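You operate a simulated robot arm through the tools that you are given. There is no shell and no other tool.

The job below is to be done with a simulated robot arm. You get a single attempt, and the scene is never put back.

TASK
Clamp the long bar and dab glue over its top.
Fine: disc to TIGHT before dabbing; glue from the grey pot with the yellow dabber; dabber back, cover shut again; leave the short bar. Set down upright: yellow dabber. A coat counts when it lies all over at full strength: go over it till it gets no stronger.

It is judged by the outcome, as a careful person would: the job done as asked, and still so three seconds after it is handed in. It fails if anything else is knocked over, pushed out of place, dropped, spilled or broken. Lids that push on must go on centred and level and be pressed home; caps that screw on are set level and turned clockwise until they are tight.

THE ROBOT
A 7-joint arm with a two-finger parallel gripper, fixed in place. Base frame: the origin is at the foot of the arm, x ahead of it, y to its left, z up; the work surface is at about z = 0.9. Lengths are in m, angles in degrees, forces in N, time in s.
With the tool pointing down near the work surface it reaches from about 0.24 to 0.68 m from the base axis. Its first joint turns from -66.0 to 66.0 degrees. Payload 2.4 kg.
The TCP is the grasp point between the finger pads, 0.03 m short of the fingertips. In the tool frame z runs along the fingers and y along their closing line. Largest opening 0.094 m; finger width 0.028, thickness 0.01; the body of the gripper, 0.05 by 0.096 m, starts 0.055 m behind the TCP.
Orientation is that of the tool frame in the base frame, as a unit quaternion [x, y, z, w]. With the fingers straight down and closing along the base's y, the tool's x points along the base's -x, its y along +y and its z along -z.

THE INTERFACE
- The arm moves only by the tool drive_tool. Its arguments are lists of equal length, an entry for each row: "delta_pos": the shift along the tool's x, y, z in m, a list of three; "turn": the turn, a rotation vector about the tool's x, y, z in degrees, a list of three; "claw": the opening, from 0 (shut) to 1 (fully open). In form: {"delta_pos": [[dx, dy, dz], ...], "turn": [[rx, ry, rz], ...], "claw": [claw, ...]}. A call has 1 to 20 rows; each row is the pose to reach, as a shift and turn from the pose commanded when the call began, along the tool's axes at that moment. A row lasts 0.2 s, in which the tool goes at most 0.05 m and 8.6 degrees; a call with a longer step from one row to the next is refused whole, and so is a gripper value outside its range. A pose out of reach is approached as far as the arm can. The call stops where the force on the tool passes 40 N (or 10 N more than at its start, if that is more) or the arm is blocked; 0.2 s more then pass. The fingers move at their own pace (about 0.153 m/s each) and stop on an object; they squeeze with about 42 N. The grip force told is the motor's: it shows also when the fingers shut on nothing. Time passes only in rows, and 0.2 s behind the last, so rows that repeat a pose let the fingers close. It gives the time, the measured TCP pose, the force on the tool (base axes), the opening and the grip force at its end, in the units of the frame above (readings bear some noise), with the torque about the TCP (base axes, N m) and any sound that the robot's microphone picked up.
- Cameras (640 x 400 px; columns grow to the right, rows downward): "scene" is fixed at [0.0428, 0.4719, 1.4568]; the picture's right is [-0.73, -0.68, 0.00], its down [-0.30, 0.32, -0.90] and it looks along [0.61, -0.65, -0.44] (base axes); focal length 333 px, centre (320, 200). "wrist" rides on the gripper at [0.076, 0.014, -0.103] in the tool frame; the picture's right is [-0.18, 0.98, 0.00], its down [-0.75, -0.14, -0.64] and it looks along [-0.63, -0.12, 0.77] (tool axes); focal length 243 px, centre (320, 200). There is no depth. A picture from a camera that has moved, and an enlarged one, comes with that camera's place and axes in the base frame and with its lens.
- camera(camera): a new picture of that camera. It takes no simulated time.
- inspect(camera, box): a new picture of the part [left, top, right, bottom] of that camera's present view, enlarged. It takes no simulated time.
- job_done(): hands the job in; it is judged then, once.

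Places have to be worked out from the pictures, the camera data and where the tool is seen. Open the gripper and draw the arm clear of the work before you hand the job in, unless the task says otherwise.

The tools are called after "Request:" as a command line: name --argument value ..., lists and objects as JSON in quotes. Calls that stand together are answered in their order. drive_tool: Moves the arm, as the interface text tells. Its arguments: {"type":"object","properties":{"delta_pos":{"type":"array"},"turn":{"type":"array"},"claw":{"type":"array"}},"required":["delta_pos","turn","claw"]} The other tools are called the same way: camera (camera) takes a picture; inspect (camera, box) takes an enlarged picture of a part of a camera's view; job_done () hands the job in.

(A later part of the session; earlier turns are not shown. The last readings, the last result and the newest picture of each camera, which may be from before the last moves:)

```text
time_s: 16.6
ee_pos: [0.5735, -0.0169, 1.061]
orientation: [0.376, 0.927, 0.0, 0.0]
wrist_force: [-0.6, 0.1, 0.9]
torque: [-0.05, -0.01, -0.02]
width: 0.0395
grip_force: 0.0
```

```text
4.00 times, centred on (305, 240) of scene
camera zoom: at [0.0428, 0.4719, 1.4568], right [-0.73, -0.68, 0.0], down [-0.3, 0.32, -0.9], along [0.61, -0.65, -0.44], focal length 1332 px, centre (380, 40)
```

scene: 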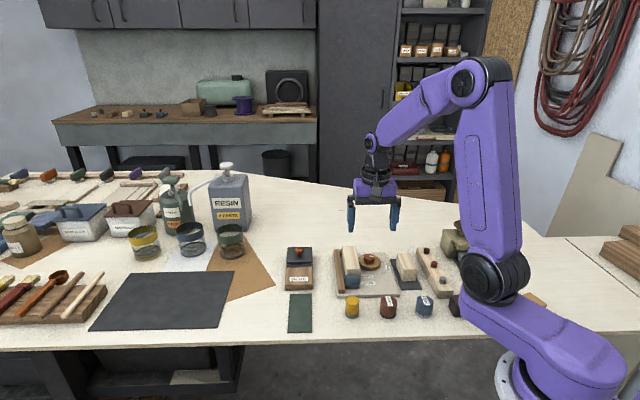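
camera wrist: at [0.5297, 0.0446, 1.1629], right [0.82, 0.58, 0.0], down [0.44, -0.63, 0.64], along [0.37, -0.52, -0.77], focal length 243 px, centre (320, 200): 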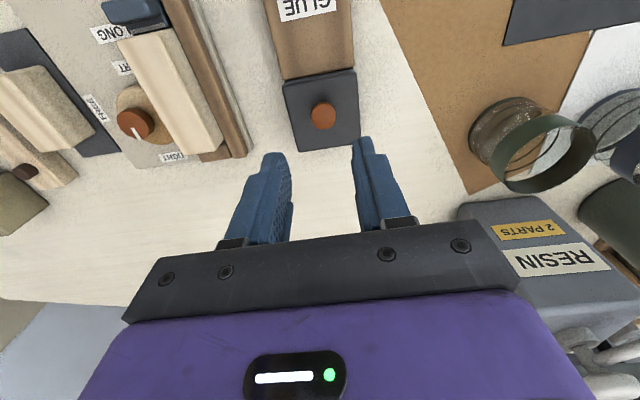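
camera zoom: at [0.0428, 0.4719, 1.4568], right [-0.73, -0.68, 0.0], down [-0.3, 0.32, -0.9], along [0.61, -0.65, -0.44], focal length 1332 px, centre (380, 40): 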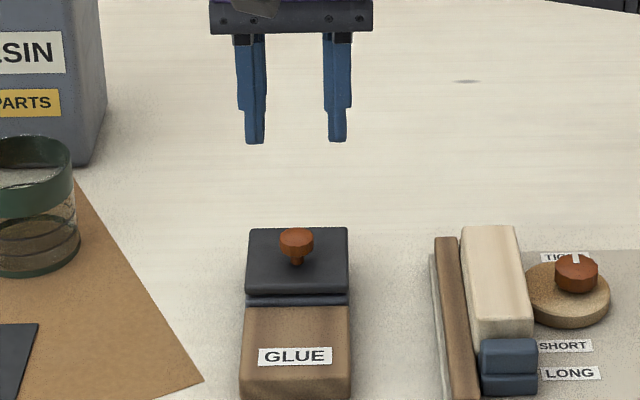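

Knob top at z≈0.96, about 2.6 mm to +y of the tool. I centre on it, descend to put the tips ~5 mm above the cover, and grip.

Request:
drive_tool --delta_pos '[[-0.001, 0.0026, 0.03], [-0.001, 0.0026, 0.065], [-0.001, 0.0026, 0.086], [-0.001, 0.0026, 0.086], [-0.001, 0.0026, 0.086], [-0.001, 0.0026, 0.086]]' --turn '[[0, 0, 0], [0, 0, 0], [0, 0, 0], [0, 0, 0], [0, 0, 0], [0, 0, 0]]' --claw '[0.42, 0.42, 0.42, 0.42, 0.1, 0.1]'

Request:
inspect --camera "wrist" --box '[220, 60, 420, 210]'

Request:
inspect --camera "scene" --box '[270, 220, 330, 290]'

```text
time_s: 18.0
ee_pos: [0.5759, -0.0177, 0.9754]
orientation: [0.375, 0.927, 0.0, 0.0]
wrist_force: [-2.3, -0.7, -2.7]
torque: [-0.67, -0.77, -0.19]
width: 0.0213
grip_force: 44.9
```

```text
2.67 times, centred on (320, 135) of wrist
camera zoom: at [0.5321, 0.0449, 1.0765], right [0.82, 0.58, 0.0], down [0.44, -0.63, 0.64], along [0.37, -0.52, -0.77], focal length 647 px, centre (320, 373)
```

zoom: 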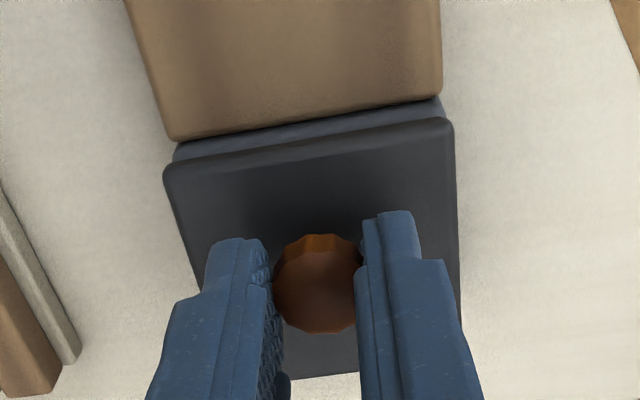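

```text
5.71 times, centred on (300, 255) of scene
camera zoom: at [0.0427, 0.4719, 1.4568], right [-0.73, -0.68, 0.0], down [-0.3, 0.32, -0.9], along [0.61, -0.65, -0.44], focal length 1902 px, centre (434, -114)
```

zoom: 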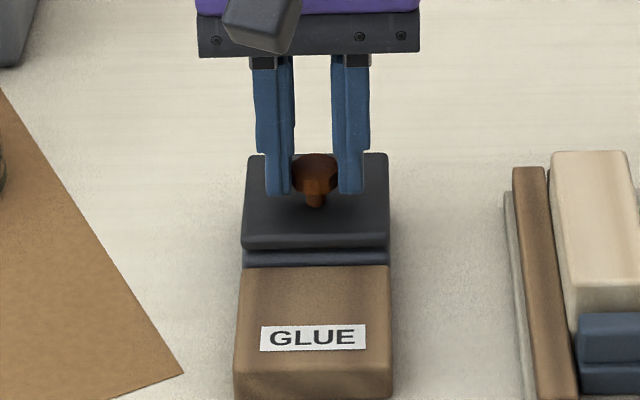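

Knob gripped (21.3 mm). I test with a small, slow lift of 5 mm and read the force to learn how the cover is held.

Request:
drive_tool --delta_pos '[[0, 0, -0.001], [0, 0, -0.002], [0, 0, -0.003], [0, 0, -0.005]]' --turn '[[0, 0, 0], [0, 0, 0], [0, 0, 0], [0, 0, 0]]' --claw '[0.1, 0.1, 0.1, 0.1]'

Request:
inspect --camera "scene" --box '[270, 220, 330, 290]'

Request:
inspect --camera "wrist" --box '[220, 60, 420, 210]'

```text
time_s: 19.0
ee_pos: [0.5761, -0.0181, 0.9817]
orientation: [0.375, 0.927, 0.001, 0.001]
wrist_force: [1.0, 0.2, -8.9]
torque: [0.16, 0.33, -0.05]
width: 0.0213
grip_force: 34.3
```

```text
5.71 times, centred on (300, 255) of scene
camera zoom: at [0.043, 0.4719, 1.4568], right [-0.73, -0.68, 0.0], down [-0.3, 0.32, -0.9], along [0.61, -0.65, -0.44], focal length 1902 px, centre (434, -114)
```

zoom: 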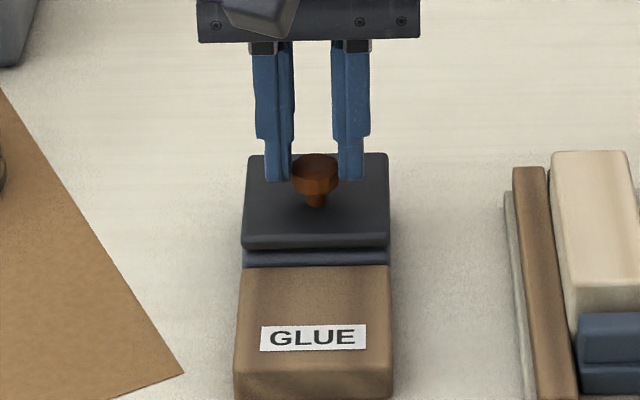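

```text
2.67 times, centred on (320, 135) of wrist
camera zoom: at [0.5325, 0.0443, 1.0832], right [0.82, 0.58, 0.0], down [0.44, -0.63, 0.64], along [0.37, -0.52, -0.77], focal length 647 px, centre (320, 373)
```

zoom: 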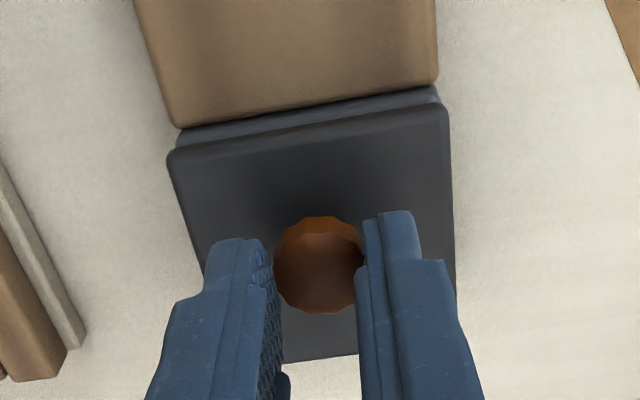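

The cover did not rise—the pads slipped up the knob—so it is not a lift-off lid; most likely it slides. I open, go back down, re-grip and try a gentle 6 mm slide toward the GLUE block.

Request:
drive_tool --delta_pos '[[0, 0, 0], [0, 0, 0.006], [0, 0, 0.006], [0, 0, 0.006], [0, 0, 0.006], [0.002, 0, 0.006], [0.004, 0, 0.006], [0.006, 0, 0.006]]' --turn '[[0, 0, 0], [0, 0, 0], [0, 0, 0], [0, 0, 0], [0, 0, 0], [0, 0, 0], [0, 0, 0], [0, 0, 0]]' --claw '[0.35, 0.35, 0.35, 0.1, 0.1, 0.1, 0.1, 0.1]'

Request:
inspect --camera "scene" --box '[270, 220, 330, 290]'

Request:
inspect --camera "wrist" --box '[220, 60, 420, 210]'

```text
time_s: 20.8
ee_pos: [0.5723, -0.013, 0.9745]
orientation: [0.375, 0.927, 0.0, 0.002]
wrist_force: [3.4, 2.3, 6.3]
torque: [-0.15, -0.16, -0.21]
width: 0.0212
grip_force: 45.0
```

```text
5.71 times, centred on (300, 255) of scene
camera zoom: at [0.0428, 0.472, 1.4568], right [-0.73, -0.68, 0.0], down [-0.3, 0.32, -0.9], along [0.61, -0.65, -0.44], focal length 1902 px, centre (434, -114)
```

zoom: 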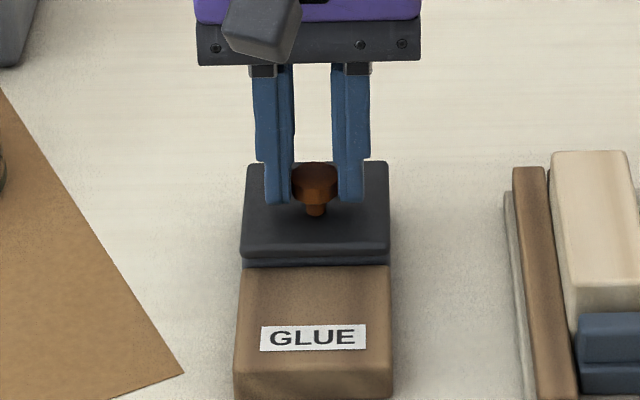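

```text
2.67 times, centred on (320, 135) of wrist
camera zoom: at [0.5274, 0.0494, 1.0764], right [0.82, 0.58, 0.0], down [0.44, -0.63, 0.64], along [0.37, -0.52, -0.77], focal length 647 px, centre (320, 373)
```

zoom: 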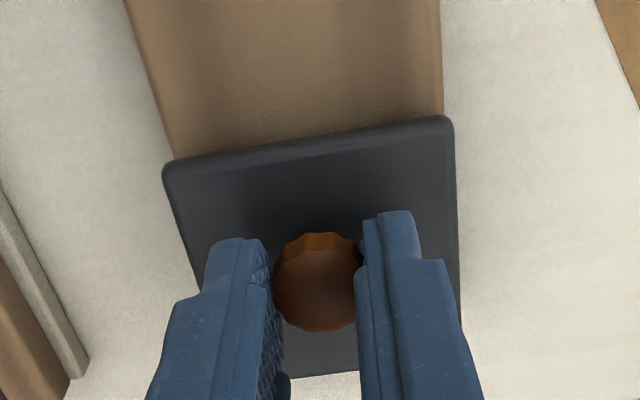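

It slides freely toward the GLUE block. I continue 20 mm and watch the sideways force to keep in line with its track.

Request:
drive_tool --delta_pos '[[0.005, 0, 0], [0.01, 0, 0], [0.015, 0, 0], [0.02, 0, 0]]' --turn '[[0, 0, 0], [0, 0, 0], [0, 0, 0], [0, 0, 0]]' --claw '[0.1, 0.1, 0.1, 0.1]'

Request:
inspect --camera "scene" --box '[270, 220, 330, 290]'

```text
time_s: 21.8
ee_pos: [0.5575, -0.0001, 0.9751]
orientation: [0.375, 0.927, 0.0, 0.001]
wrist_force: [4.4, 2.7, 8.0]
torque: [0.02, -0.12, -0.22]
width: 0.0213
grip_force: 44.8
```

```text
5.71 times, centred on (300, 255) of scene
camera zoom: at [0.0427, 0.472, 1.4568], right [-0.73, -0.68, 0.0], down [-0.3, 0.32, -0.9], along [0.61, -0.65, -0.44], focal length 1902 px, centre (434, -114)
```

zoom: 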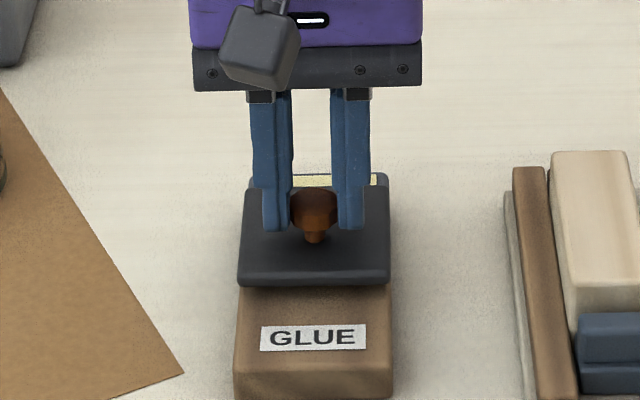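

The glue is coming into view at the back. Continuing the slide by another 35 mm at the same slow rate.

Request:
drive_tool --delta_pos '[[0.005, 0, 0], [0.01, 0, 0], [0.015, 0, 0], [0.02, 0, 0], [0.025, 0, 0], [0.03, 0, 0], [0.035, 0, 0]]' --turn '[[0, 0, 0], [0, 0, 0], [0, 0, 0], [0, 0, 0], [0, 0, 0], [0, 0, 0], [0, 0, 0]]' --claw '[0.1, 0.1, 0.1, 0.1, 0.1, 0.1, 0.1]'

Request:
inspect --camera "scene" --box '[270, 220, 330, 290]'

Request:
inspect --camera "wrist" --box '[220, 60, 420, 210]'

```text
time_s: 23.4
ee_pos: [0.5341, 0.0263, 0.9749]
orientation: [0.375, 0.927, 0.0, 0.001]
wrist_force: [10.4, 7.7, 12.4]
torque: [0.47, 0.16, -0.07]
width: 0.0212
grip_force: 45.1
```

```text
5.71 times, centred on (300, 255) of scene
camera zoom: at [0.0428, 0.4721, 1.4567], right [-0.73, -0.68, 0.0], down [-0.3, 0.32, -0.9], along [0.61, -0.65, -0.44], focal length 1902 px, centre (434, -114)
```

zoom: 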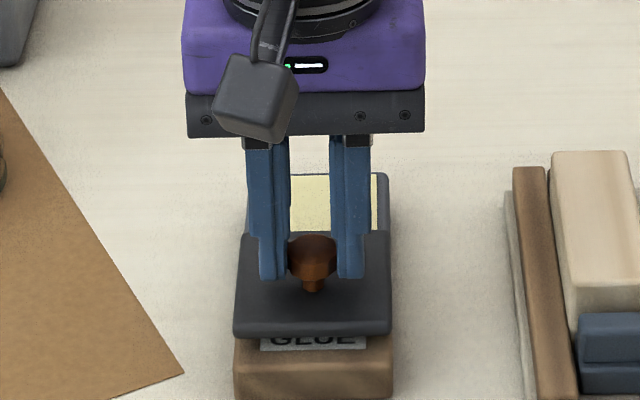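

```text
2.67 times, centred on (320, 135) of wrist
camera zoom: at [0.4885, 0.0881, 1.0763], right [0.82, 0.58, 0.0], down [0.44, -0.63, 0.64], along [0.37, -0.52, -0.77], focal length 647 px, centre (320, 373)
```

zoom: 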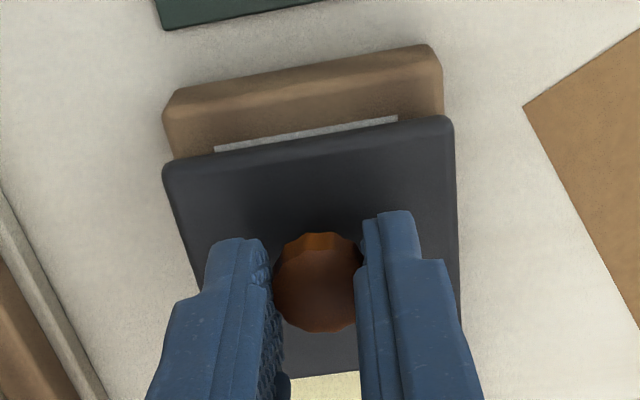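

About 61 mm slid; a sideways force of ~13 N tells me to shift a touch toward +y of the tool. I relax that and slide on a little to see if there is an end stop.

Request:
drive_tool --delta_pos '[[0.0, 0.0008, 0], [0.003, 0.0008, 0], [0.006, 0.0009, 0], [0.009, 0.001, 0]]' --turn '[[0, 0, 0], [0, 0, 0], [0, 0, 0], [0, 0, 0]]' --claw '[0.1, 0.1, 0.1, 0.1]'

Request:
inspect --camera "scene" --box '[270, 220, 330, 290]'

```text
time_s: 24.4
ee_pos: [0.5303, 0.028, 0.9745]
orientation: [0.377, 0.926, 0.002, 0.004]
wrist_force: [25.9, -7.0, 0.4]
torque: [0.33, 0.28, -0.08]
width: 0.0213
grip_force: 44.9
```

```text
5.71 times, centred on (300, 255) of scene
camera zoom: at [0.0436, 0.4717, 1.4568], right [-0.73, -0.68, 0.0], down [-0.3, 0.32, -0.9], along [0.61, -0.65, -0.44], focal length 1902 px, centre (434, -114)
```

zoom: 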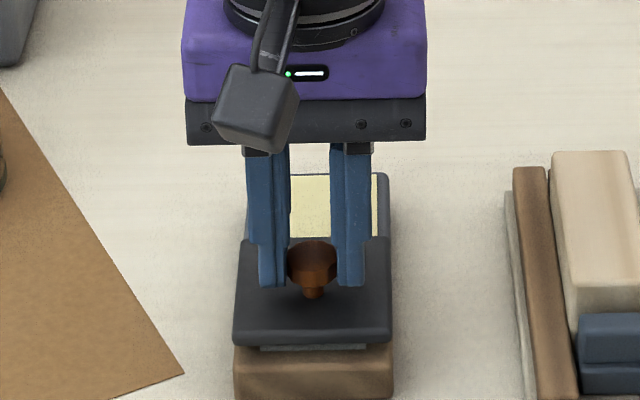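

The end stop is reached at ~65 mm of travel: the cover is fully open. I release the knob, lift away and look at the pot opening.

Request:
drive_tool --delta_pos '[[-0.001, 0, 0], [-0.001, 0, 0], [-0.001, 0, -0.03], [-0.001, 0, -0.07], [-0.001, 0, -0.11]]' --turn '[[0, 0, 0], [0, 0, 0], [0, 0, 0], [0, 0, 0], [0, 0, 0]]' --claw '[0.42, 0.42, 0.42, 0.42, 0.42]'

Request:
camera --camera "wrist"

Request:
inspect --camera "wrist" --box '[220, 20, 420, 170]'

Request:
inspect --camera "scene" --box '[275, 230, 325, 290]'

```text
time_s: 25.6
ee_pos: [0.5267, 0.0305, 1.0841]
orientation: [0.375, 0.927, 0.0, 0.001]
wrist_force: [0.0, 0.3, 0.2]
torque: [-0.01, -0.01, 0.02]
width: 0.0396
grip_force: 0.0
```

```text
taken
camera wrist: at [0.4824, 0.094, 1.1861], right [0.82, 0.58, 0.0], down [0.44, -0.63, 0.64], along [0.37, -0.52, -0.77], focal length 243 px, centre (320, 200)
```

wrist: 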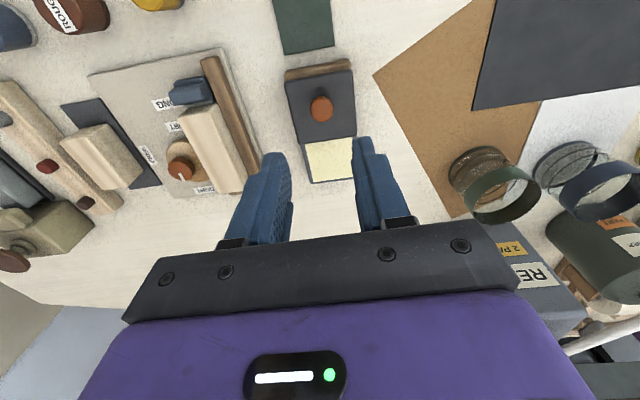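

```text
2.67 times, centred on (320, 95) of wrist
camera zoom: at [0.4824, 0.094, 1.1861], right [0.82, 0.58, 0.0], down [0.44, -0.63, 0.64], along [0.37, -0.52, -0.77], focal length 647 px, centre (320, 480)
```

zoom: 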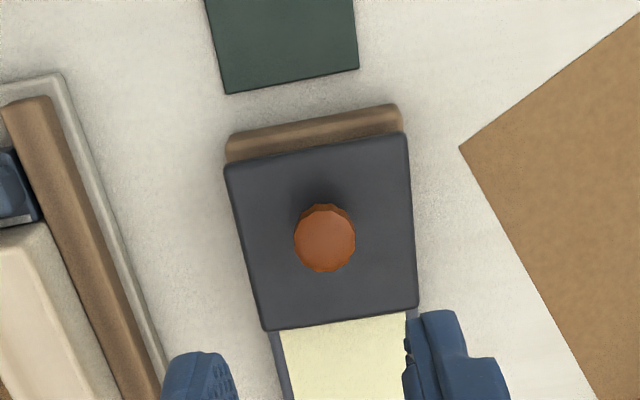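

```text
6.67 times, centred on (300, 260) of scene
camera zoom: at [0.0428, 0.4719, 1.4568], right [-0.73, -0.68, 0.0], down [-0.3, 0.32, -0.9], along [0.61, -0.65, -0.44], focal length 2220 px, centre (453, -200)
```

zoom: 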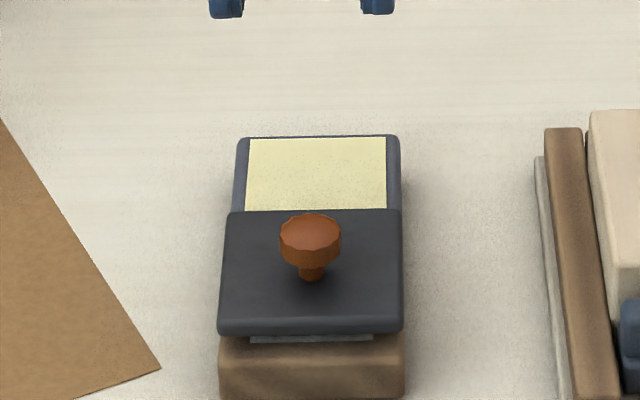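

The pot is open: a pale-yellow glue pad flush with the pot's rim, centred where the cover was (~(0.575,-0.018)). Now I move above the yellow dabber.

Request:
drive_tool --delta_pos '[[0.026, -0.0295, 0.006], [0.052, -0.059, 0.012], [0.078, -0.0885, 0.018], [0.1042, -0.1181, 0.024]]' --turn '[[0, 0, 0], [0, 0, 0], [0, 0, 0], [0, 0, 0]]' --claw '[0.6, 0.6, 0.6, 0.6]'

Request:
camera --camera "wrist"

Request:
inspect --camera "wrist" --box '[220, 20, 420, 170]'

Request:
inspect --camera "scene" --box '[310, 240, 400, 330]'

```text
time_s: 26.6
ee_pos: [0.3699, 0.0204, 1.0605]
orientation: [0.376, 0.927, 0.0, 0.0]
wrist_force: [0.1, -0.6, 0.1]
torque: [0.0, -0.03, -0.01]
width: 0.0564
grip_force: 0.1
```

```text
taken
camera wrist: at [0.3255, 0.0823, 1.1624], right [0.82, 0.58, 0.0], down [0.44, -0.63, 0.64], along [0.37, -0.52, -0.77], focal length 243 px, centre (320, 200)
```

wrist: 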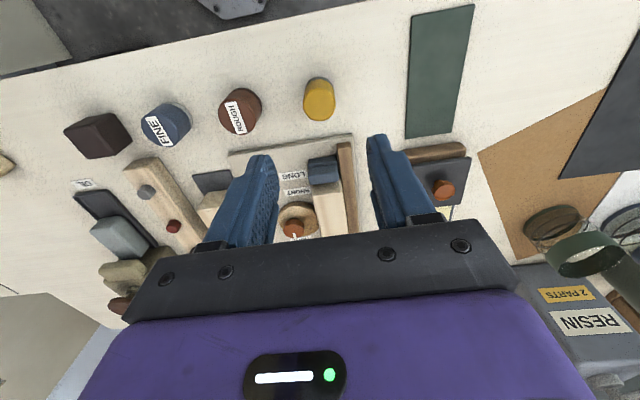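

```text
2.67 times, centred on (320, 95) of wrist
camera zoom: at [0.3255, 0.0823, 1.1624], right [0.82, 0.58, 0.0], down [0.44, -0.63, 0.64], along [0.37, -0.52, -0.77], focal length 647 px, centre (320, 480)
```

zoom: 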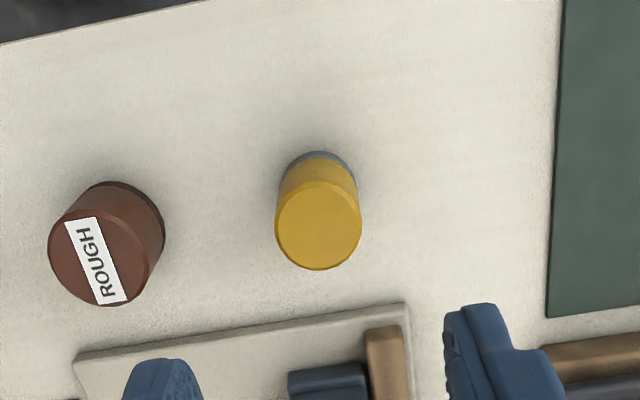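

```text
4.44 times, centred on (355, 285) of scene
camera zoom: at [0.0428, 0.4719, 1.4568], right [-0.73, -0.68, 0.0], down [-0.3, 0.32, -0.9], along [0.61, -0.65, -0.44], focal length 1480 px, centre (164, -178)
```

zoom: 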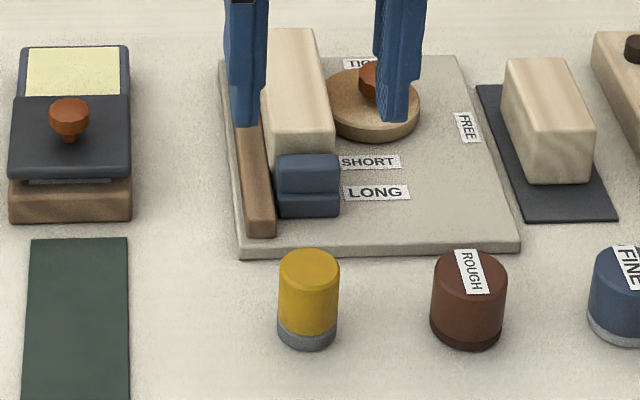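

The dabber's axis is ~3.5 mm toward the tool's +x from the TCP; its top is at about z 0.94, diameter 29 mm. I centre, descend to TCP z 0.95 and grip its upper half.

Request:
drive_tool --delta_pos '[[0.0036, 0, 0.03], [0.0036, 0, 0.065], [0.0036, 0, 0.095], [0.0036, 0, 0.11], [0.0036, 0, 0.11], [0.0036, 0, 0.11], [0.0036, 0, 0.11]]' --turn '[[0, 0, 0], [0, 0, 0], [0, 0, 0], [0, 0, 0], [0, 0, 0], [0, 0, 0], [0, 0, 0]]' --claw '[0.6, 0.6, 0.6, 0.6, 0.45, 0.2, 0.2]'

Request:
inspect --camera "wrist" --box '[220, 50, 420, 200]'

Request:
inspect --camera "scene" --box '[310, 240, 400, 330]'

```text
time_s: 28.2
ee_pos: [0.3677, 0.0203, 0.9502]
orientation: [0.375, 0.927, 0.0, 0.0]
wrist_force: [-0.1, -0.3, -0.3]
torque: [0.0, -0.03, 0.0]
width: 0.0273
grip_force: 42.1
```

```text
2.67 times, centred on (320, 125) of wrist
camera zoom: at [0.3233, 0.0838, 1.052], right [0.82, 0.58, 0.0], down [0.44, -0.63, 0.64], along [0.37, -0.52, -0.77], focal length 647 px, centre (320, 400)
```

zoom: 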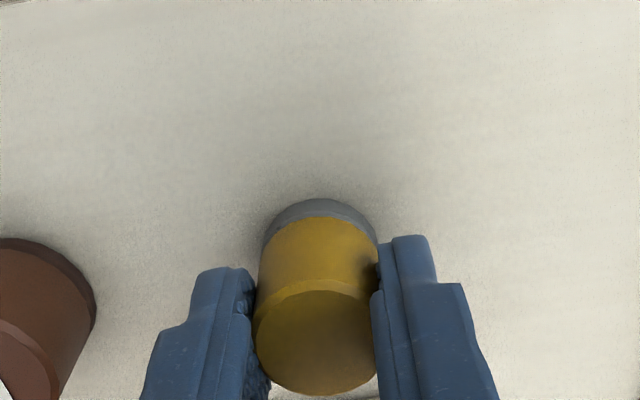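

```text
4.44 times, centred on (355, 285) of scene
camera zoom: at [0.0428, 0.4719, 1.4568], right [-0.73, -0.68, 0.0], down [-0.3, 0.32, -0.9], along [0.61, -0.65, -0.44], focal length 1480 px, centre (164, -178)
```

zoom: 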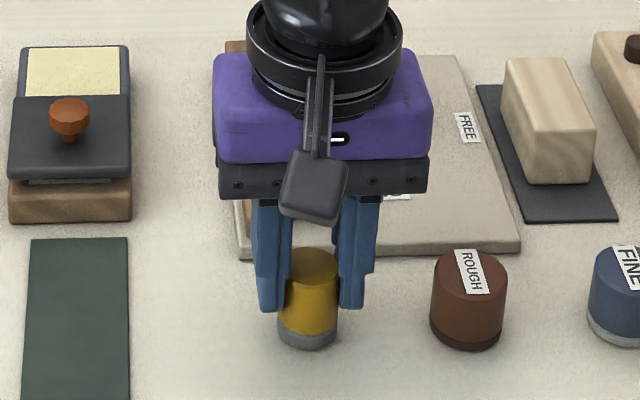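

Dabber held firmly (27.3 mm). I lift it straight up 11 cm and carry it over the open pot.

Request:
drive_tool --delta_pos '[[0, 0, -0.03], [0, 0, -0.07], [0, 0, -0.11], [-0.0293, 0.0194, -0.11], [-0.0586, 0.0388, -0.11], [-0.0879, 0.0583, -0.11], [-0.1171, 0.0777, -0.11], [-0.1464, 0.0971, -0.11], [-0.1757, 0.1165, -0.11]]' --turn '[[0, 0, 0], [0, 0, 0], [0, 0, 0], [0, 0, 0], [0, 0, 0], [0, 0, 0], [0, 0, 0], [0, 0, 0], [0, 0, 0]]' --claw '[0.2, 0.2, 0.2, 0.2, 0.2, 0.2, 0.2, 0.2, 0.2]'

Request:
camera --camera "wrist"

Request:
inspect --camera "wrist" --box '[220, 20, 420, 170]'

Request:
inspect --camera "scene" --box '[265, 190, 355, 290]'

```text
time_s: 30.2
ee_pos: [0.5742, -0.0176, 1.0598]
orientation: [0.376, 0.927, 0.0, 0.0]
wrist_force: [0.2, 0.0, -1.1]
torque: [0.0, 0.01, 0.05]
width: 0.0273
grip_force: 41.9
```

```text
taken
camera wrist: at [0.5305, 0.0446, 1.162], right [0.82, 0.58, 0.0], down [0.44, -0.63, 0.64], along [0.37, -0.52, -0.77], focal length 243 px, centre (320, 200)
```

wrist: 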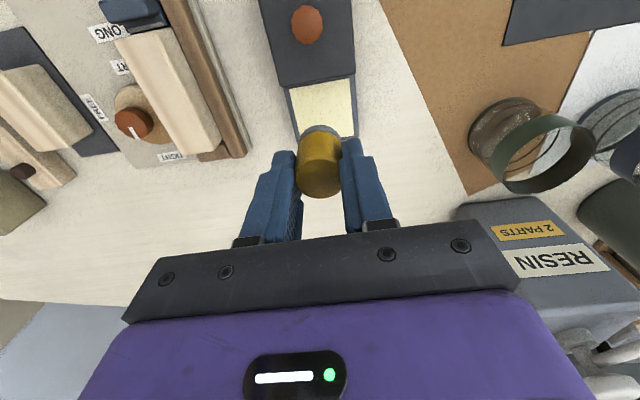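

```text
2.67 times, centred on (320, 95) of wrist
camera zoom: at [0.5305, 0.0446, 1.162], right [0.82, 0.58, 0.0], down [0.44, -0.63, 0.64], along [0.37, -0.52, -0.77], focal length 647 px, centre (320, 480)
```

zoom: 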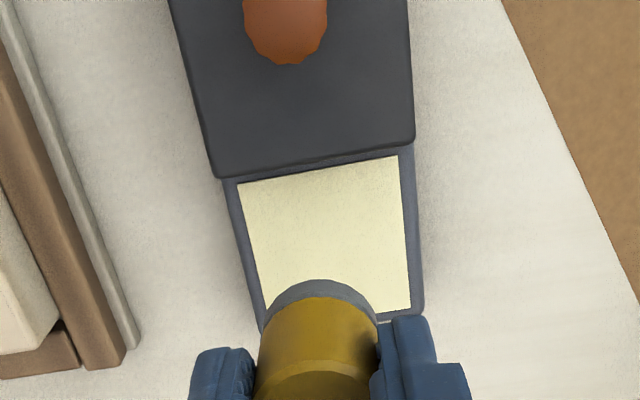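

```text
4.00 times, centred on (310, 240) of scene
camera zoom: at [0.0428, 0.4719, 1.4568], right [-0.73, -0.68, 0.0], down [-0.3, 0.32, -0.9], along [0.61, -0.65, -0.44], focal length 1332 px, centre (360, 40)
```

zoom: 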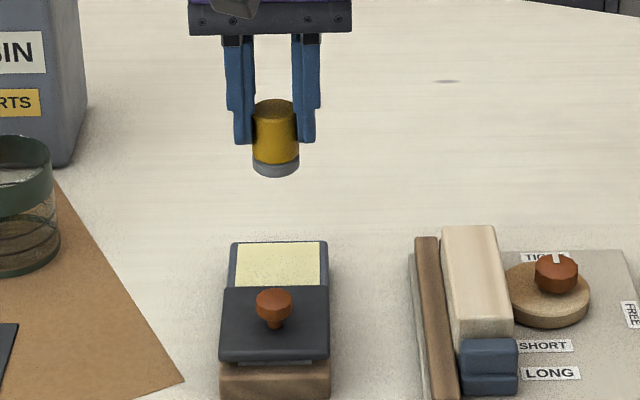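

The glue pad spans about 55×55 mm centred ~9 mm further along from the tool. I shift over its middle and lower most of the way, then creep.

Request:
drive_tool --delta_pos '[[-0.009, 0.0015, 0.02], [-0.009, 0.0015, 0.05], [-0.009, 0.0015, 0.068], [-0.009, 0.0015, 0.072]]' --turn '[[0, 0, 0], [0, 0, 0], [0, 0, 0], [0, 0, 0]]' --claw '[0.2, 0.2, 0.2, 0.2]'

Request:
inspect --camera "scene" --box '[275, 220, 335, 280]'

Request:
inspect --camera "wrist" --box '[220, 50, 420, 200]'

```text
time_s: 31.2
ee_pos: [0.5822, -0.0233, 0.9874]
orientation: [0.376, 0.927, -0.001, 0.0]
wrist_force: [0.3, -0.6, 0.1]
torque: [0.03, -0.01, 0.0]
width: 0.0273
grip_force: 41.8
```

```text
6.67 times, centred on (305, 250) of scene
camera zoom: at [0.0428, 0.4719, 1.4568], right [-0.73, -0.68, 0.0], down [-0.3, 0.32, -0.9], along [0.61, -0.65, -0.44], focal length 2220 px, centre (420, -133)
```

zoom: 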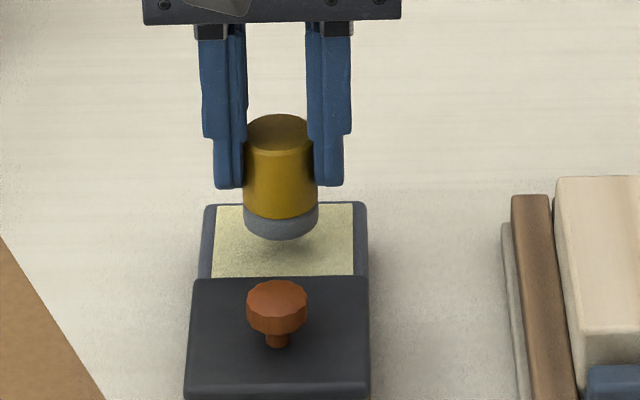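

```text
2.67 times, centred on (320, 125) of wrist
camera zoom: at [0.538, 0.0396, 1.0897], right [0.82, 0.58, 0.0], down [0.44, -0.63, 0.64], along [0.37, -0.52, -0.77], focal length 647 px, centre (320, 400)
```

zoom: 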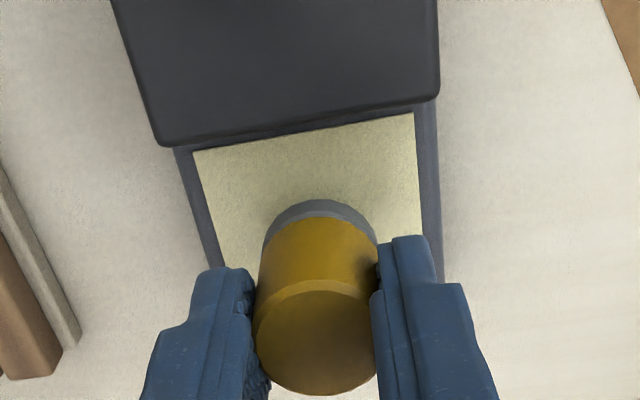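

Dabber is centred above the pad with roughly a centimetre to go; creeping down.

Request:
drive_tool --delta_pos '[[0, 0, 0.002], [0, 0, 0.004], [0, 0, 0.006]]' --turn '[[0, 0, 0], [0, 0, 0], [0, 0, 0]]' --claw '[0.2, 0.2, 0.2]'

Request:
inspect --camera "scene" --box '[275, 220, 335, 280]'

```text
time_s: 32.0
ee_pos: [0.5823, -0.0221, 0.9815]
orientation: [0.375, 0.927, 0.0, 0.001]
wrist_force: [-0.2, -0.3, -0.1]
torque: [0.02, 0.02, 0.04]
width: 0.0274
grip_force: 42.1
```

```text
6.67 times, centred on (305, 250) of scene
camera zoom: at [0.0428, 0.4719, 1.4568], right [-0.73, -0.68, 0.0], down [-0.3, 0.32, -0.9], along [0.61, -0.65, -0.44], focal length 2220 px, centre (420, -133)
```

zoom: 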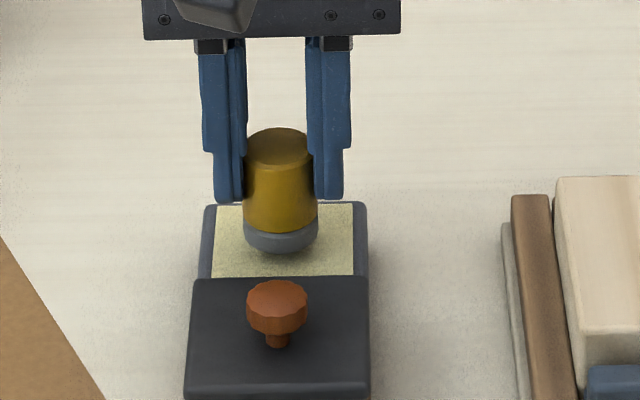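

Still no contact (0 N); a few more millimetres.

Request:
drive_tool --delta_pos '[[0, 0, 0.0015], [0, 0, 0.003], [0, 0, 0.0045]]' --turn '[[0, 0, 0], [0, 0, 0], [0, 0, 0]]' --claw '[0.2, 0.2, 0.2]'

Request:
inspect --camera "scene" --box '[275, 220, 335, 280]'

```text
time_s: 32.8
ee_pos: [0.5815, -0.023, 0.9779]
orientation: [0.375, 0.927, 0.0, 0.0]
wrist_force: [-0.4, 0.2, -0.5]
torque: [0.02, 0.03, 0.01]
width: 0.0273
grip_force: 42.4
```

```text
6.67 times, centred on (305, 250) of scene
camera zoom: at [0.0428, 0.4719, 1.4568], right [-0.73, -0.68, 0.0], down [-0.3, 0.32, -0.9], along [0.61, -0.65, -0.44], focal length 2220 px, centre (420, -133)
```

zoom: 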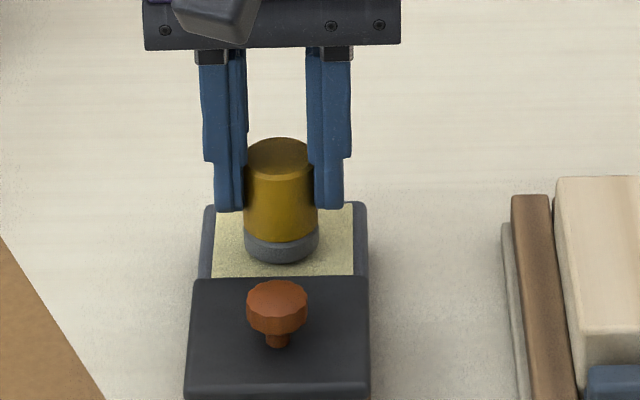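

Bottom is at ≈0.9275 and nearly on the pad; 1 mm rows now.

Request:
drive_tool --delta_pos '[[0, 0, 0.001], [0, 0, 0.002], [0, 0, 0.003]]' --turn '[[0, 0, 0], [0, 0, 0], [0, 0, 0]]' --claw '[0.2, 0.2, 0.2]'

Request:
inspect --camera "scene" --box '[275, 220, 335, 280]'

```text
time_s: 33.6
ee_pos: [0.5815, -0.022, 0.9743]
orientation: [0.375, 0.927, -0.001, 0.0]
wrist_force: [-2.4, 0.2, 6.1]
torque: [0.01, 0.06, 0.02]
width: 0.0274
grip_force: 41.8
```

```text
6.67 times, centred on (305, 250) of scene
camera zoom: at [0.0426, 0.4719, 1.4568], right [-0.73, -0.68, 0.0], down [-0.3, 0.32, -0.9], along [0.61, -0.65, -0.44], focal length 2220 px, centre (420, -133)
```

zoom: 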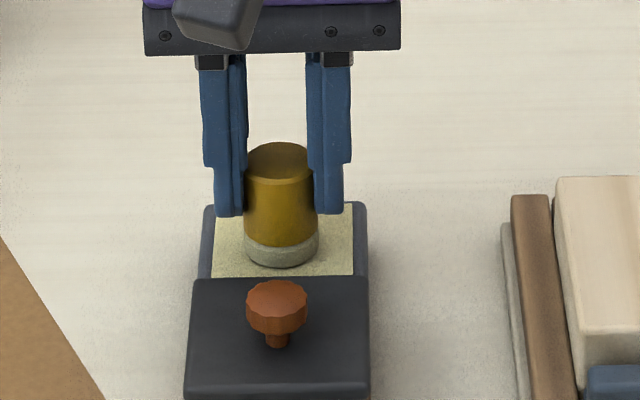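

Contact at 6 N and the dabber's pad has already taken on the glue's pale colour. I hold briefly, then lift and look.

Request:
drive_tool --delta_pos '[[0, 0, 0.0002], [0, 0, 0.0002], [0, 0, 0.0002], [0, 0, -0.02], [0, 0, -0.05], [0, 0, -0.08]]' --turn '[[0, 0, 0], [0, 0, 0], [0, 0, 0], [0, 0, 0], [0, 0, 0], [0, 0, 0]]' --claw '[0.2, 0.2, 0.2, 0.2, 0.2, 0.2]'

Request:
inspect --camera "scene" --box '[265, 200, 345, 280]'

Request:
inspect --camera "wrist" --box '[60, 0, 380, 200]'

```text
time_s: 35.0
ee_pos: [0.5836, -0.0232, 1.0558]
orientation: [0.375, 0.927, 0.0, 0.0]
wrist_force: [-1.0, -0.2, 0.4]
torque: [-0.03, 0.0, -0.03]
width: 0.0272
grip_force: 42.1
```

```text
5.00 times, centred on (305, 240) of scene
camera zoom: at [0.0428, 0.4719, 1.4568], right [-0.73, -0.68, 0.0], down [-0.3, 0.32, -0.9], along [0.61, -0.65, -0.44], focal length 1665 px, centre (395, 0)
```

zoom: 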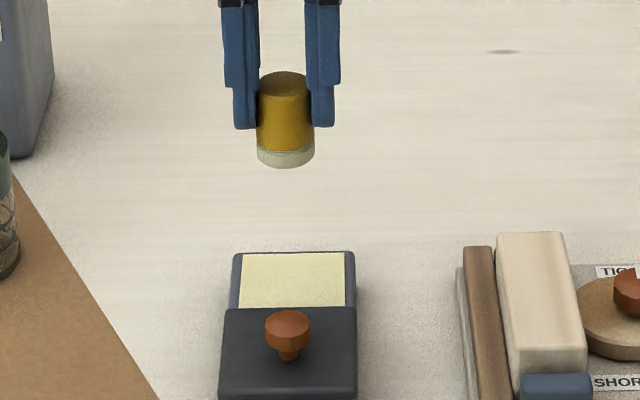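

```text
2.00 times, centred on (220, 100) of wrist
camera zoom: at [0.5387, 0.0399, 1.1576], right [0.82, 0.58, 0.0], down [0.44, -0.63, 0.64], along [0.37, -0.52, -0.77], focal length 485 px, centre (520, 400)
```

zoom: 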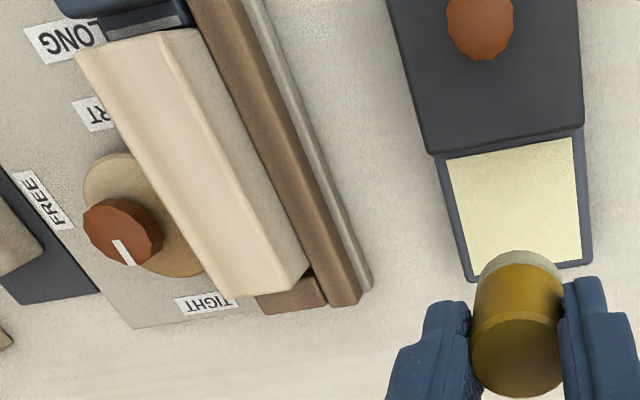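

Pad is loaded. I move to a spot just beyond the bar so the wrist camera can see the whole bar top for measuring.

Request:
drive_tool --delta_pos '[[-0.0016, -0.0336, -0.003], [-0.0032, -0.0672, -0.006], [-0.0049, -0.1008, -0.006], [-0.0065, -0.1345, -0.006]]' --turn '[[0, 0, 0], [0, 0, 0], [0, 0, 0], [0, 0, 0]]' --claw '[0.2, 0.2, 0.2, 0.2]'

Request:
camera --camera "wrist"

Request:
inspect --camera "wrist" --box '[220, 0, 420, 150]'

```text
time_s: 36.0
ee_pos: [0.4928, -0.1243, 1.0606]
orientation: [0.376, 0.927, 0.0, 0.0]
wrist_force: [-0.2, 0.1, -0.7]
torque: [0.0, -0.01, -0.01]
width: 0.0276
grip_force: 42.7
```

```text
taken
camera wrist: at [0.449, -0.0615, 1.1626], right [0.82, 0.58, 0.0], down [0.44, -0.63, 0.64], along [0.37, -0.52, -0.77], focal length 243 px, centre (320, 200)
```

wrist: 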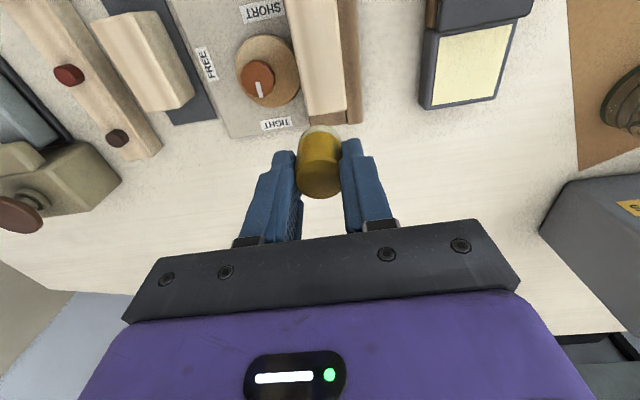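

```text
2.67 times, centred on (320, 75) of wrist
camera zoom: at [0.449, -0.0615, 1.1626], right [0.82, 0.58, 0.0], down [0.44, -0.63, 0.64], along [0.37, -0.52, -0.77], focal length 647 px, centre (320, 533)
```

zoom: 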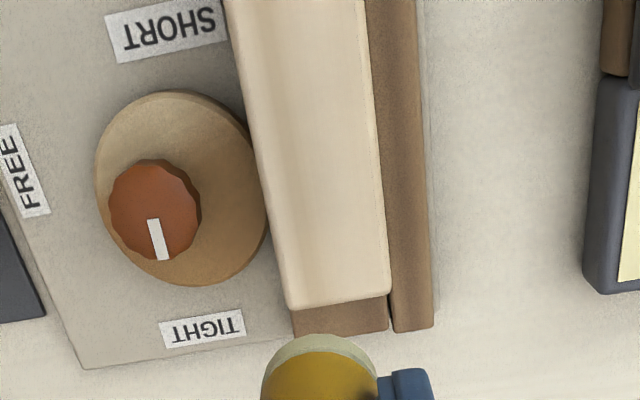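

From here: bar top spans tool x −0.001…≈0.092 and y −0.011…+0.0235 (34 mm wide), the pointer aligns with TIGHT. I go over the bar's middle and lower toward it, stopping a few mm above the expected top.

Request:
drive_tool --delta_pos '[[0.022, 0.0063, 0.0], [0.045, 0.0063, 0.01], [0.045, 0.0063, 0.04], [0.045, 0.0063, 0.054]]' --turn '[[0, 0, 0], [0, 0, 0], [0, 0, 0], [0, 0, 0]]' --claw '[0.2, 0.2, 0.2, 0.2]'

Request:
camera --camera "wrist"

Request:
inspect --camera "wrist" --box '[220, 50, 420, 200]'

Request:
inspect --camera "scene" --box '[325, 220, 405, 300]'

```text
time_s: 37.0
ee_pos: [0.4658, -0.088, 1.007]
orientation: [0.375, 0.927, 0.0, 0.0]
wrist_force: [0.4, 0.9, 0.5]
torque: [0.02, 0.02, -0.03]
width: 0.0274
grip_force: 42.0
```

```text
taken
camera wrist: at [0.4213, -0.0252, 1.1087], right [0.82, 0.58, 0.0], down [0.44, -0.63, 0.64], along [0.37, -0.52, -0.77], focal length 243 px, centre (320, 200)
```

wrist: 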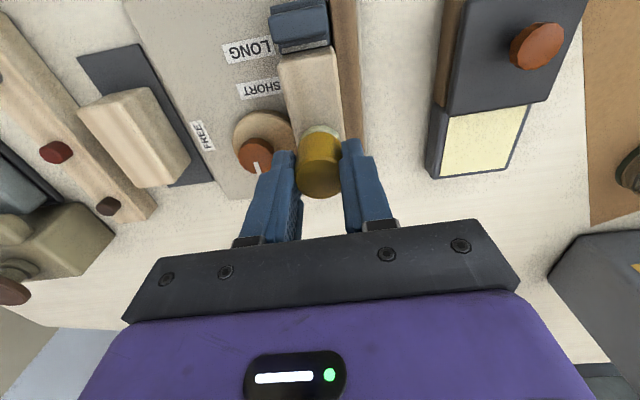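

```text
2.67 times, centred on (320, 125) of wrist
camera zoom: at [0.4213, -0.0252, 1.1087], right [0.82, 0.58, 0.0], down [0.44, -0.63, 0.64], along [0.37, -0.52, -0.77], focal length 647 px, centre (320, 400)
```

zoom: 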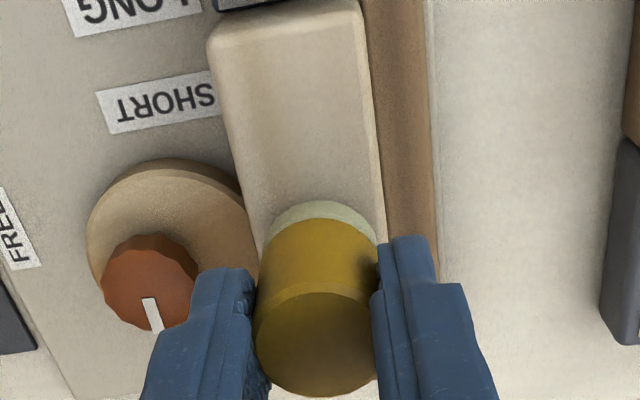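

```text
5.00 times, centred on (365, 260) of scene
camera zoom: at [0.0428, 0.4719, 1.4568], right [-0.73, -0.68, 0.0], down [-0.3, 0.32, -0.9], along [0.61, -0.65, -0.44], focal length 1665 px, centre (95, -100)
```

zoom: 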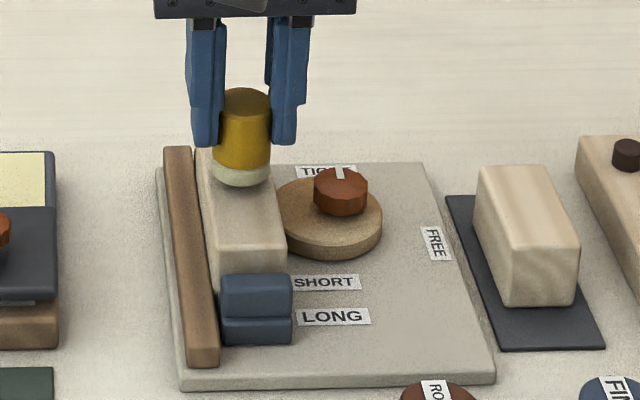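

Dabber is centred over the bar (bar now spans tool x −0.046…+0.052). Creeping down to find the surface.

Request:
drive_tool --delta_pos '[[0, 0, 0.0015], [0, 0, 0.003], [0, 0, 0.0045]]' --turn '[[0, 0, 0], [0, 0, 0], [0, 0, 0]]' --claw '[0.2, 0.2, 0.2]'

Request:
inspect --camera "scene" --box '[325, 220, 405, 300]'

```text
time_s: 37.8
ee_pos: [0.4647, -0.0882, 1.002]
orientation: [0.376, 0.927, 0.0, 0.0]
wrist_force: [0.0, 0.5, -0.2]
torque: [0.0, 0.0, 0.01]
width: 0.0271
grip_force: 41.8
```

```text
5.00 times, centred on (365, 260) of scene
camera zoom: at [0.0428, 0.4719, 1.4568], right [-0.73, -0.68, 0.0], down [-0.3, 0.32, -0.9], along [0.61, -0.65, -0.44], focal length 1665 px, centre (95, -100)
```

zoom: 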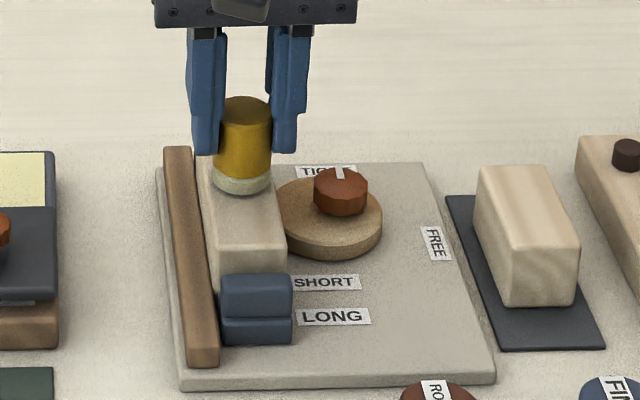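

No contact yet at bottom ≈0.952; continue in 1 mm rows.

Request:
drive_tool --delta_pos '[[0, 0, 0.001], [0, 0, 0.002], [0, 0, 0.003]]' --turn '[[0, 0, 0], [0, 0, 0], [0, 0, 0]]' --claw '[0.2, 0.2, 0.2]'

Request:
inspect --camera "scene" --box '[325, 220, 405, 300]'

```text
time_s: 38.6
ee_pos: [0.465, -0.0873, 0.9994]
orientation: [0.376, 0.927, 0.0, 0.0]
wrist_force: [0.8, 0.1, 1.6]
torque: [0.0, -0.01, -0.02]
width: 0.0273
grip_force: 42.6
```

```text
5.00 times, centred on (365, 260) of scene
camera zoom: at [0.0427, 0.4719, 1.4568], right [-0.73, -0.68, 0.0], down [-0.3, 0.32, -0.9], along [0.61, -0.65, -0.44], focal length 1665 px, centre (95, -100)
```

zoom: 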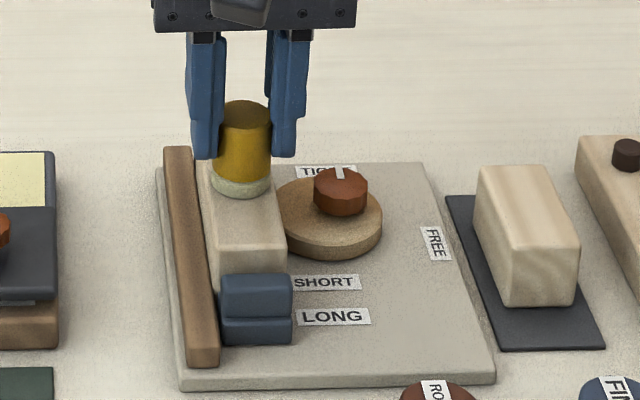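

Just touching (1.6 N). I press 0.6 mm more, hold, then lift to see the mark it leaves.

Request:
drive_tool --delta_pos '[[0, 0, 0.0006], [0, 0, 0.0006]]' --turn '[[0, 0, 0], [0, 0, 0]]' --claw '[0.2, 0.2]'

Request:
drive_tool --delta_pos '[[0, 0, -0.006], [0, 0, -0.026], [-0.03, 0, -0.046], [-0.06, 0, -0.056]]' --turn '[[0, 0, 0], [0, 0, 0], [0, 0, 0], [0, 0, 0]]' --claw '[0.2, 0.2, 0.2, 0.2]'

Request:
camera --camera "wrist"

Request:
inspect --camera "wrist" --box '[220, 0, 420, 150]'

Request:
inspect --camera "scene" --box '[325, 220, 405, 300]'

```text
time_s: 39.2
ee_pos: [0.4644, -0.0864, 0.9994]
orientation: [0.376, 0.927, 0.0, 0.0]
wrist_force: [-0.8, 0.5, 5.2]
torque: [0.03, -0.04, 0.0]
width: 0.0273
grip_force: 41.2
```

```text
time_s: 40.2
ee_pos: [0.5092, -0.13, 1.0554]
orientation: [0.376, 0.927, 0.0, 0.001]
wrist_force: [-0.4, -0.6, -0.7]
torque: [0.03, 0.0, -0.02]
width: 0.0272
grip_force: 42.5
```

```text
taken
camera wrist: at [0.4648, -0.067, 1.1566], right [0.82, 0.58, 0.0], down [0.44, -0.63, 0.64], along [0.37, -0.52, -0.77], focal length 243 px, centre (320, 200)
```

wrist: 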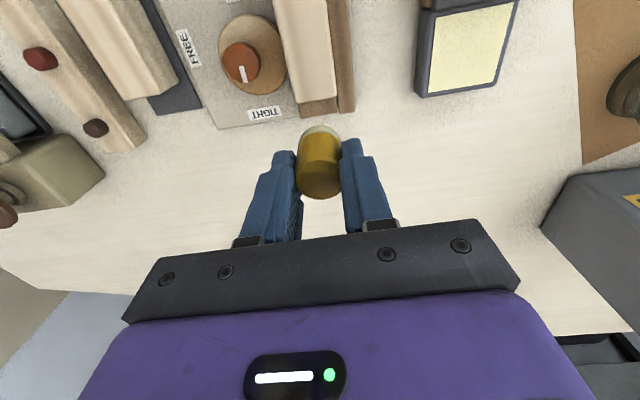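

```text
2.67 times, centred on (320, 75) of wrist
camera zoom: at [0.4648, -0.067, 1.1566], right [0.82, 0.58, 0.0], down [0.44, -0.63, 0.64], along [0.37, -0.52, -0.77], focal length 647 px, centre (320, 533)
```

zoom: 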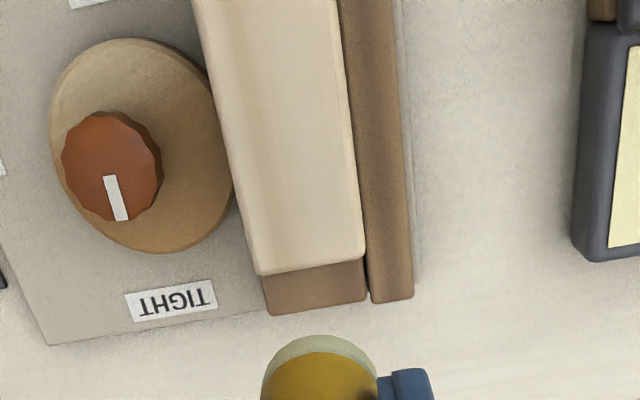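

```text
5.00 times, centred on (365, 260) of scene
camera zoom: at [0.0427, 0.4719, 1.4568], right [-0.73, -0.68, 0.0], down [-0.3, 0.32, -0.9], along [0.61, -0.65, -0.44], focal length 1665 px, centre (95, -100)
```

zoom: 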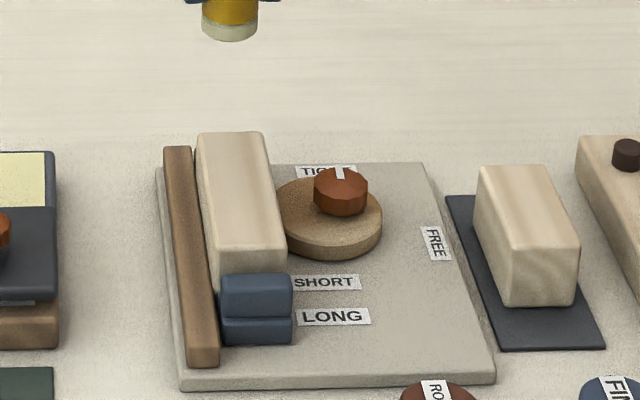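

No clear mark at this zoom; I look closer at the bar top for a tint.

Request:
inspect --camera "scene" --box '[345, 240, 390, 280]'

Request:
inspect --camera "wrist" --box '[265, 0, 355, 110]'

Request:
inspect --camera "scene" --box '[300, 195, 360, 235]'

```text
10.00 times, centred on (368, 260) of scene
camera zoom: at [0.0427, 0.4719, 1.4568], right [-0.73, -0.68, 0.0], down [-0.3, 0.32, -0.9], along [0.61, -0.65, -0.44], focal length 3329 px, centre (-155, -400)
```

zoom: 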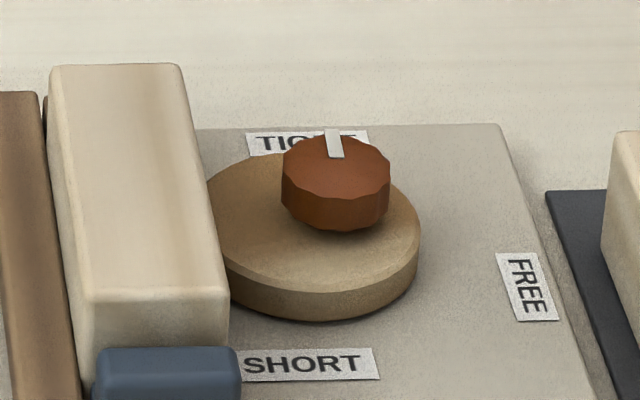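

```text
3.64 times, centred on (310, 55) of wrist
camera zoom: at [0.4648, -0.067, 1.1566], right [0.82, 0.58, 0.0], down [0.44, -0.63, 0.64], along [0.37, -0.52, -0.77], focal length 882 px, centre (356, 727)
```

zoom: 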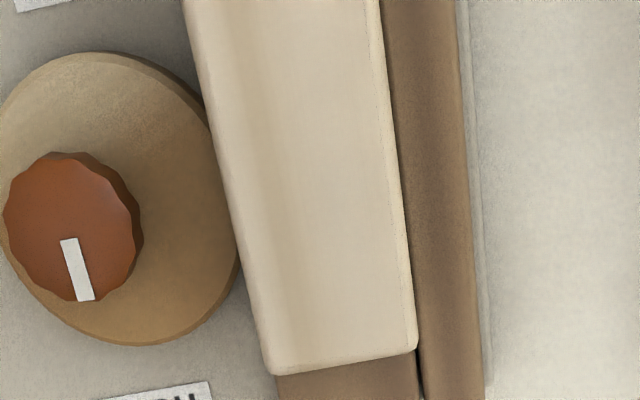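

```text
10.00 times, centred on (330, 215) of scene
camera zoom: at [0.0427, 0.4719, 1.4568], right [-0.73, -0.68, 0.0], down [-0.3, 0.32, -0.9], along [0.61, -0.65, -0.44], focal length 3329 px, centre (220, 50)
```

zoom: 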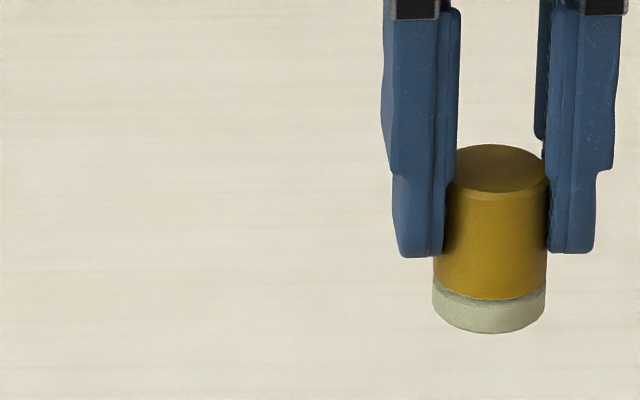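

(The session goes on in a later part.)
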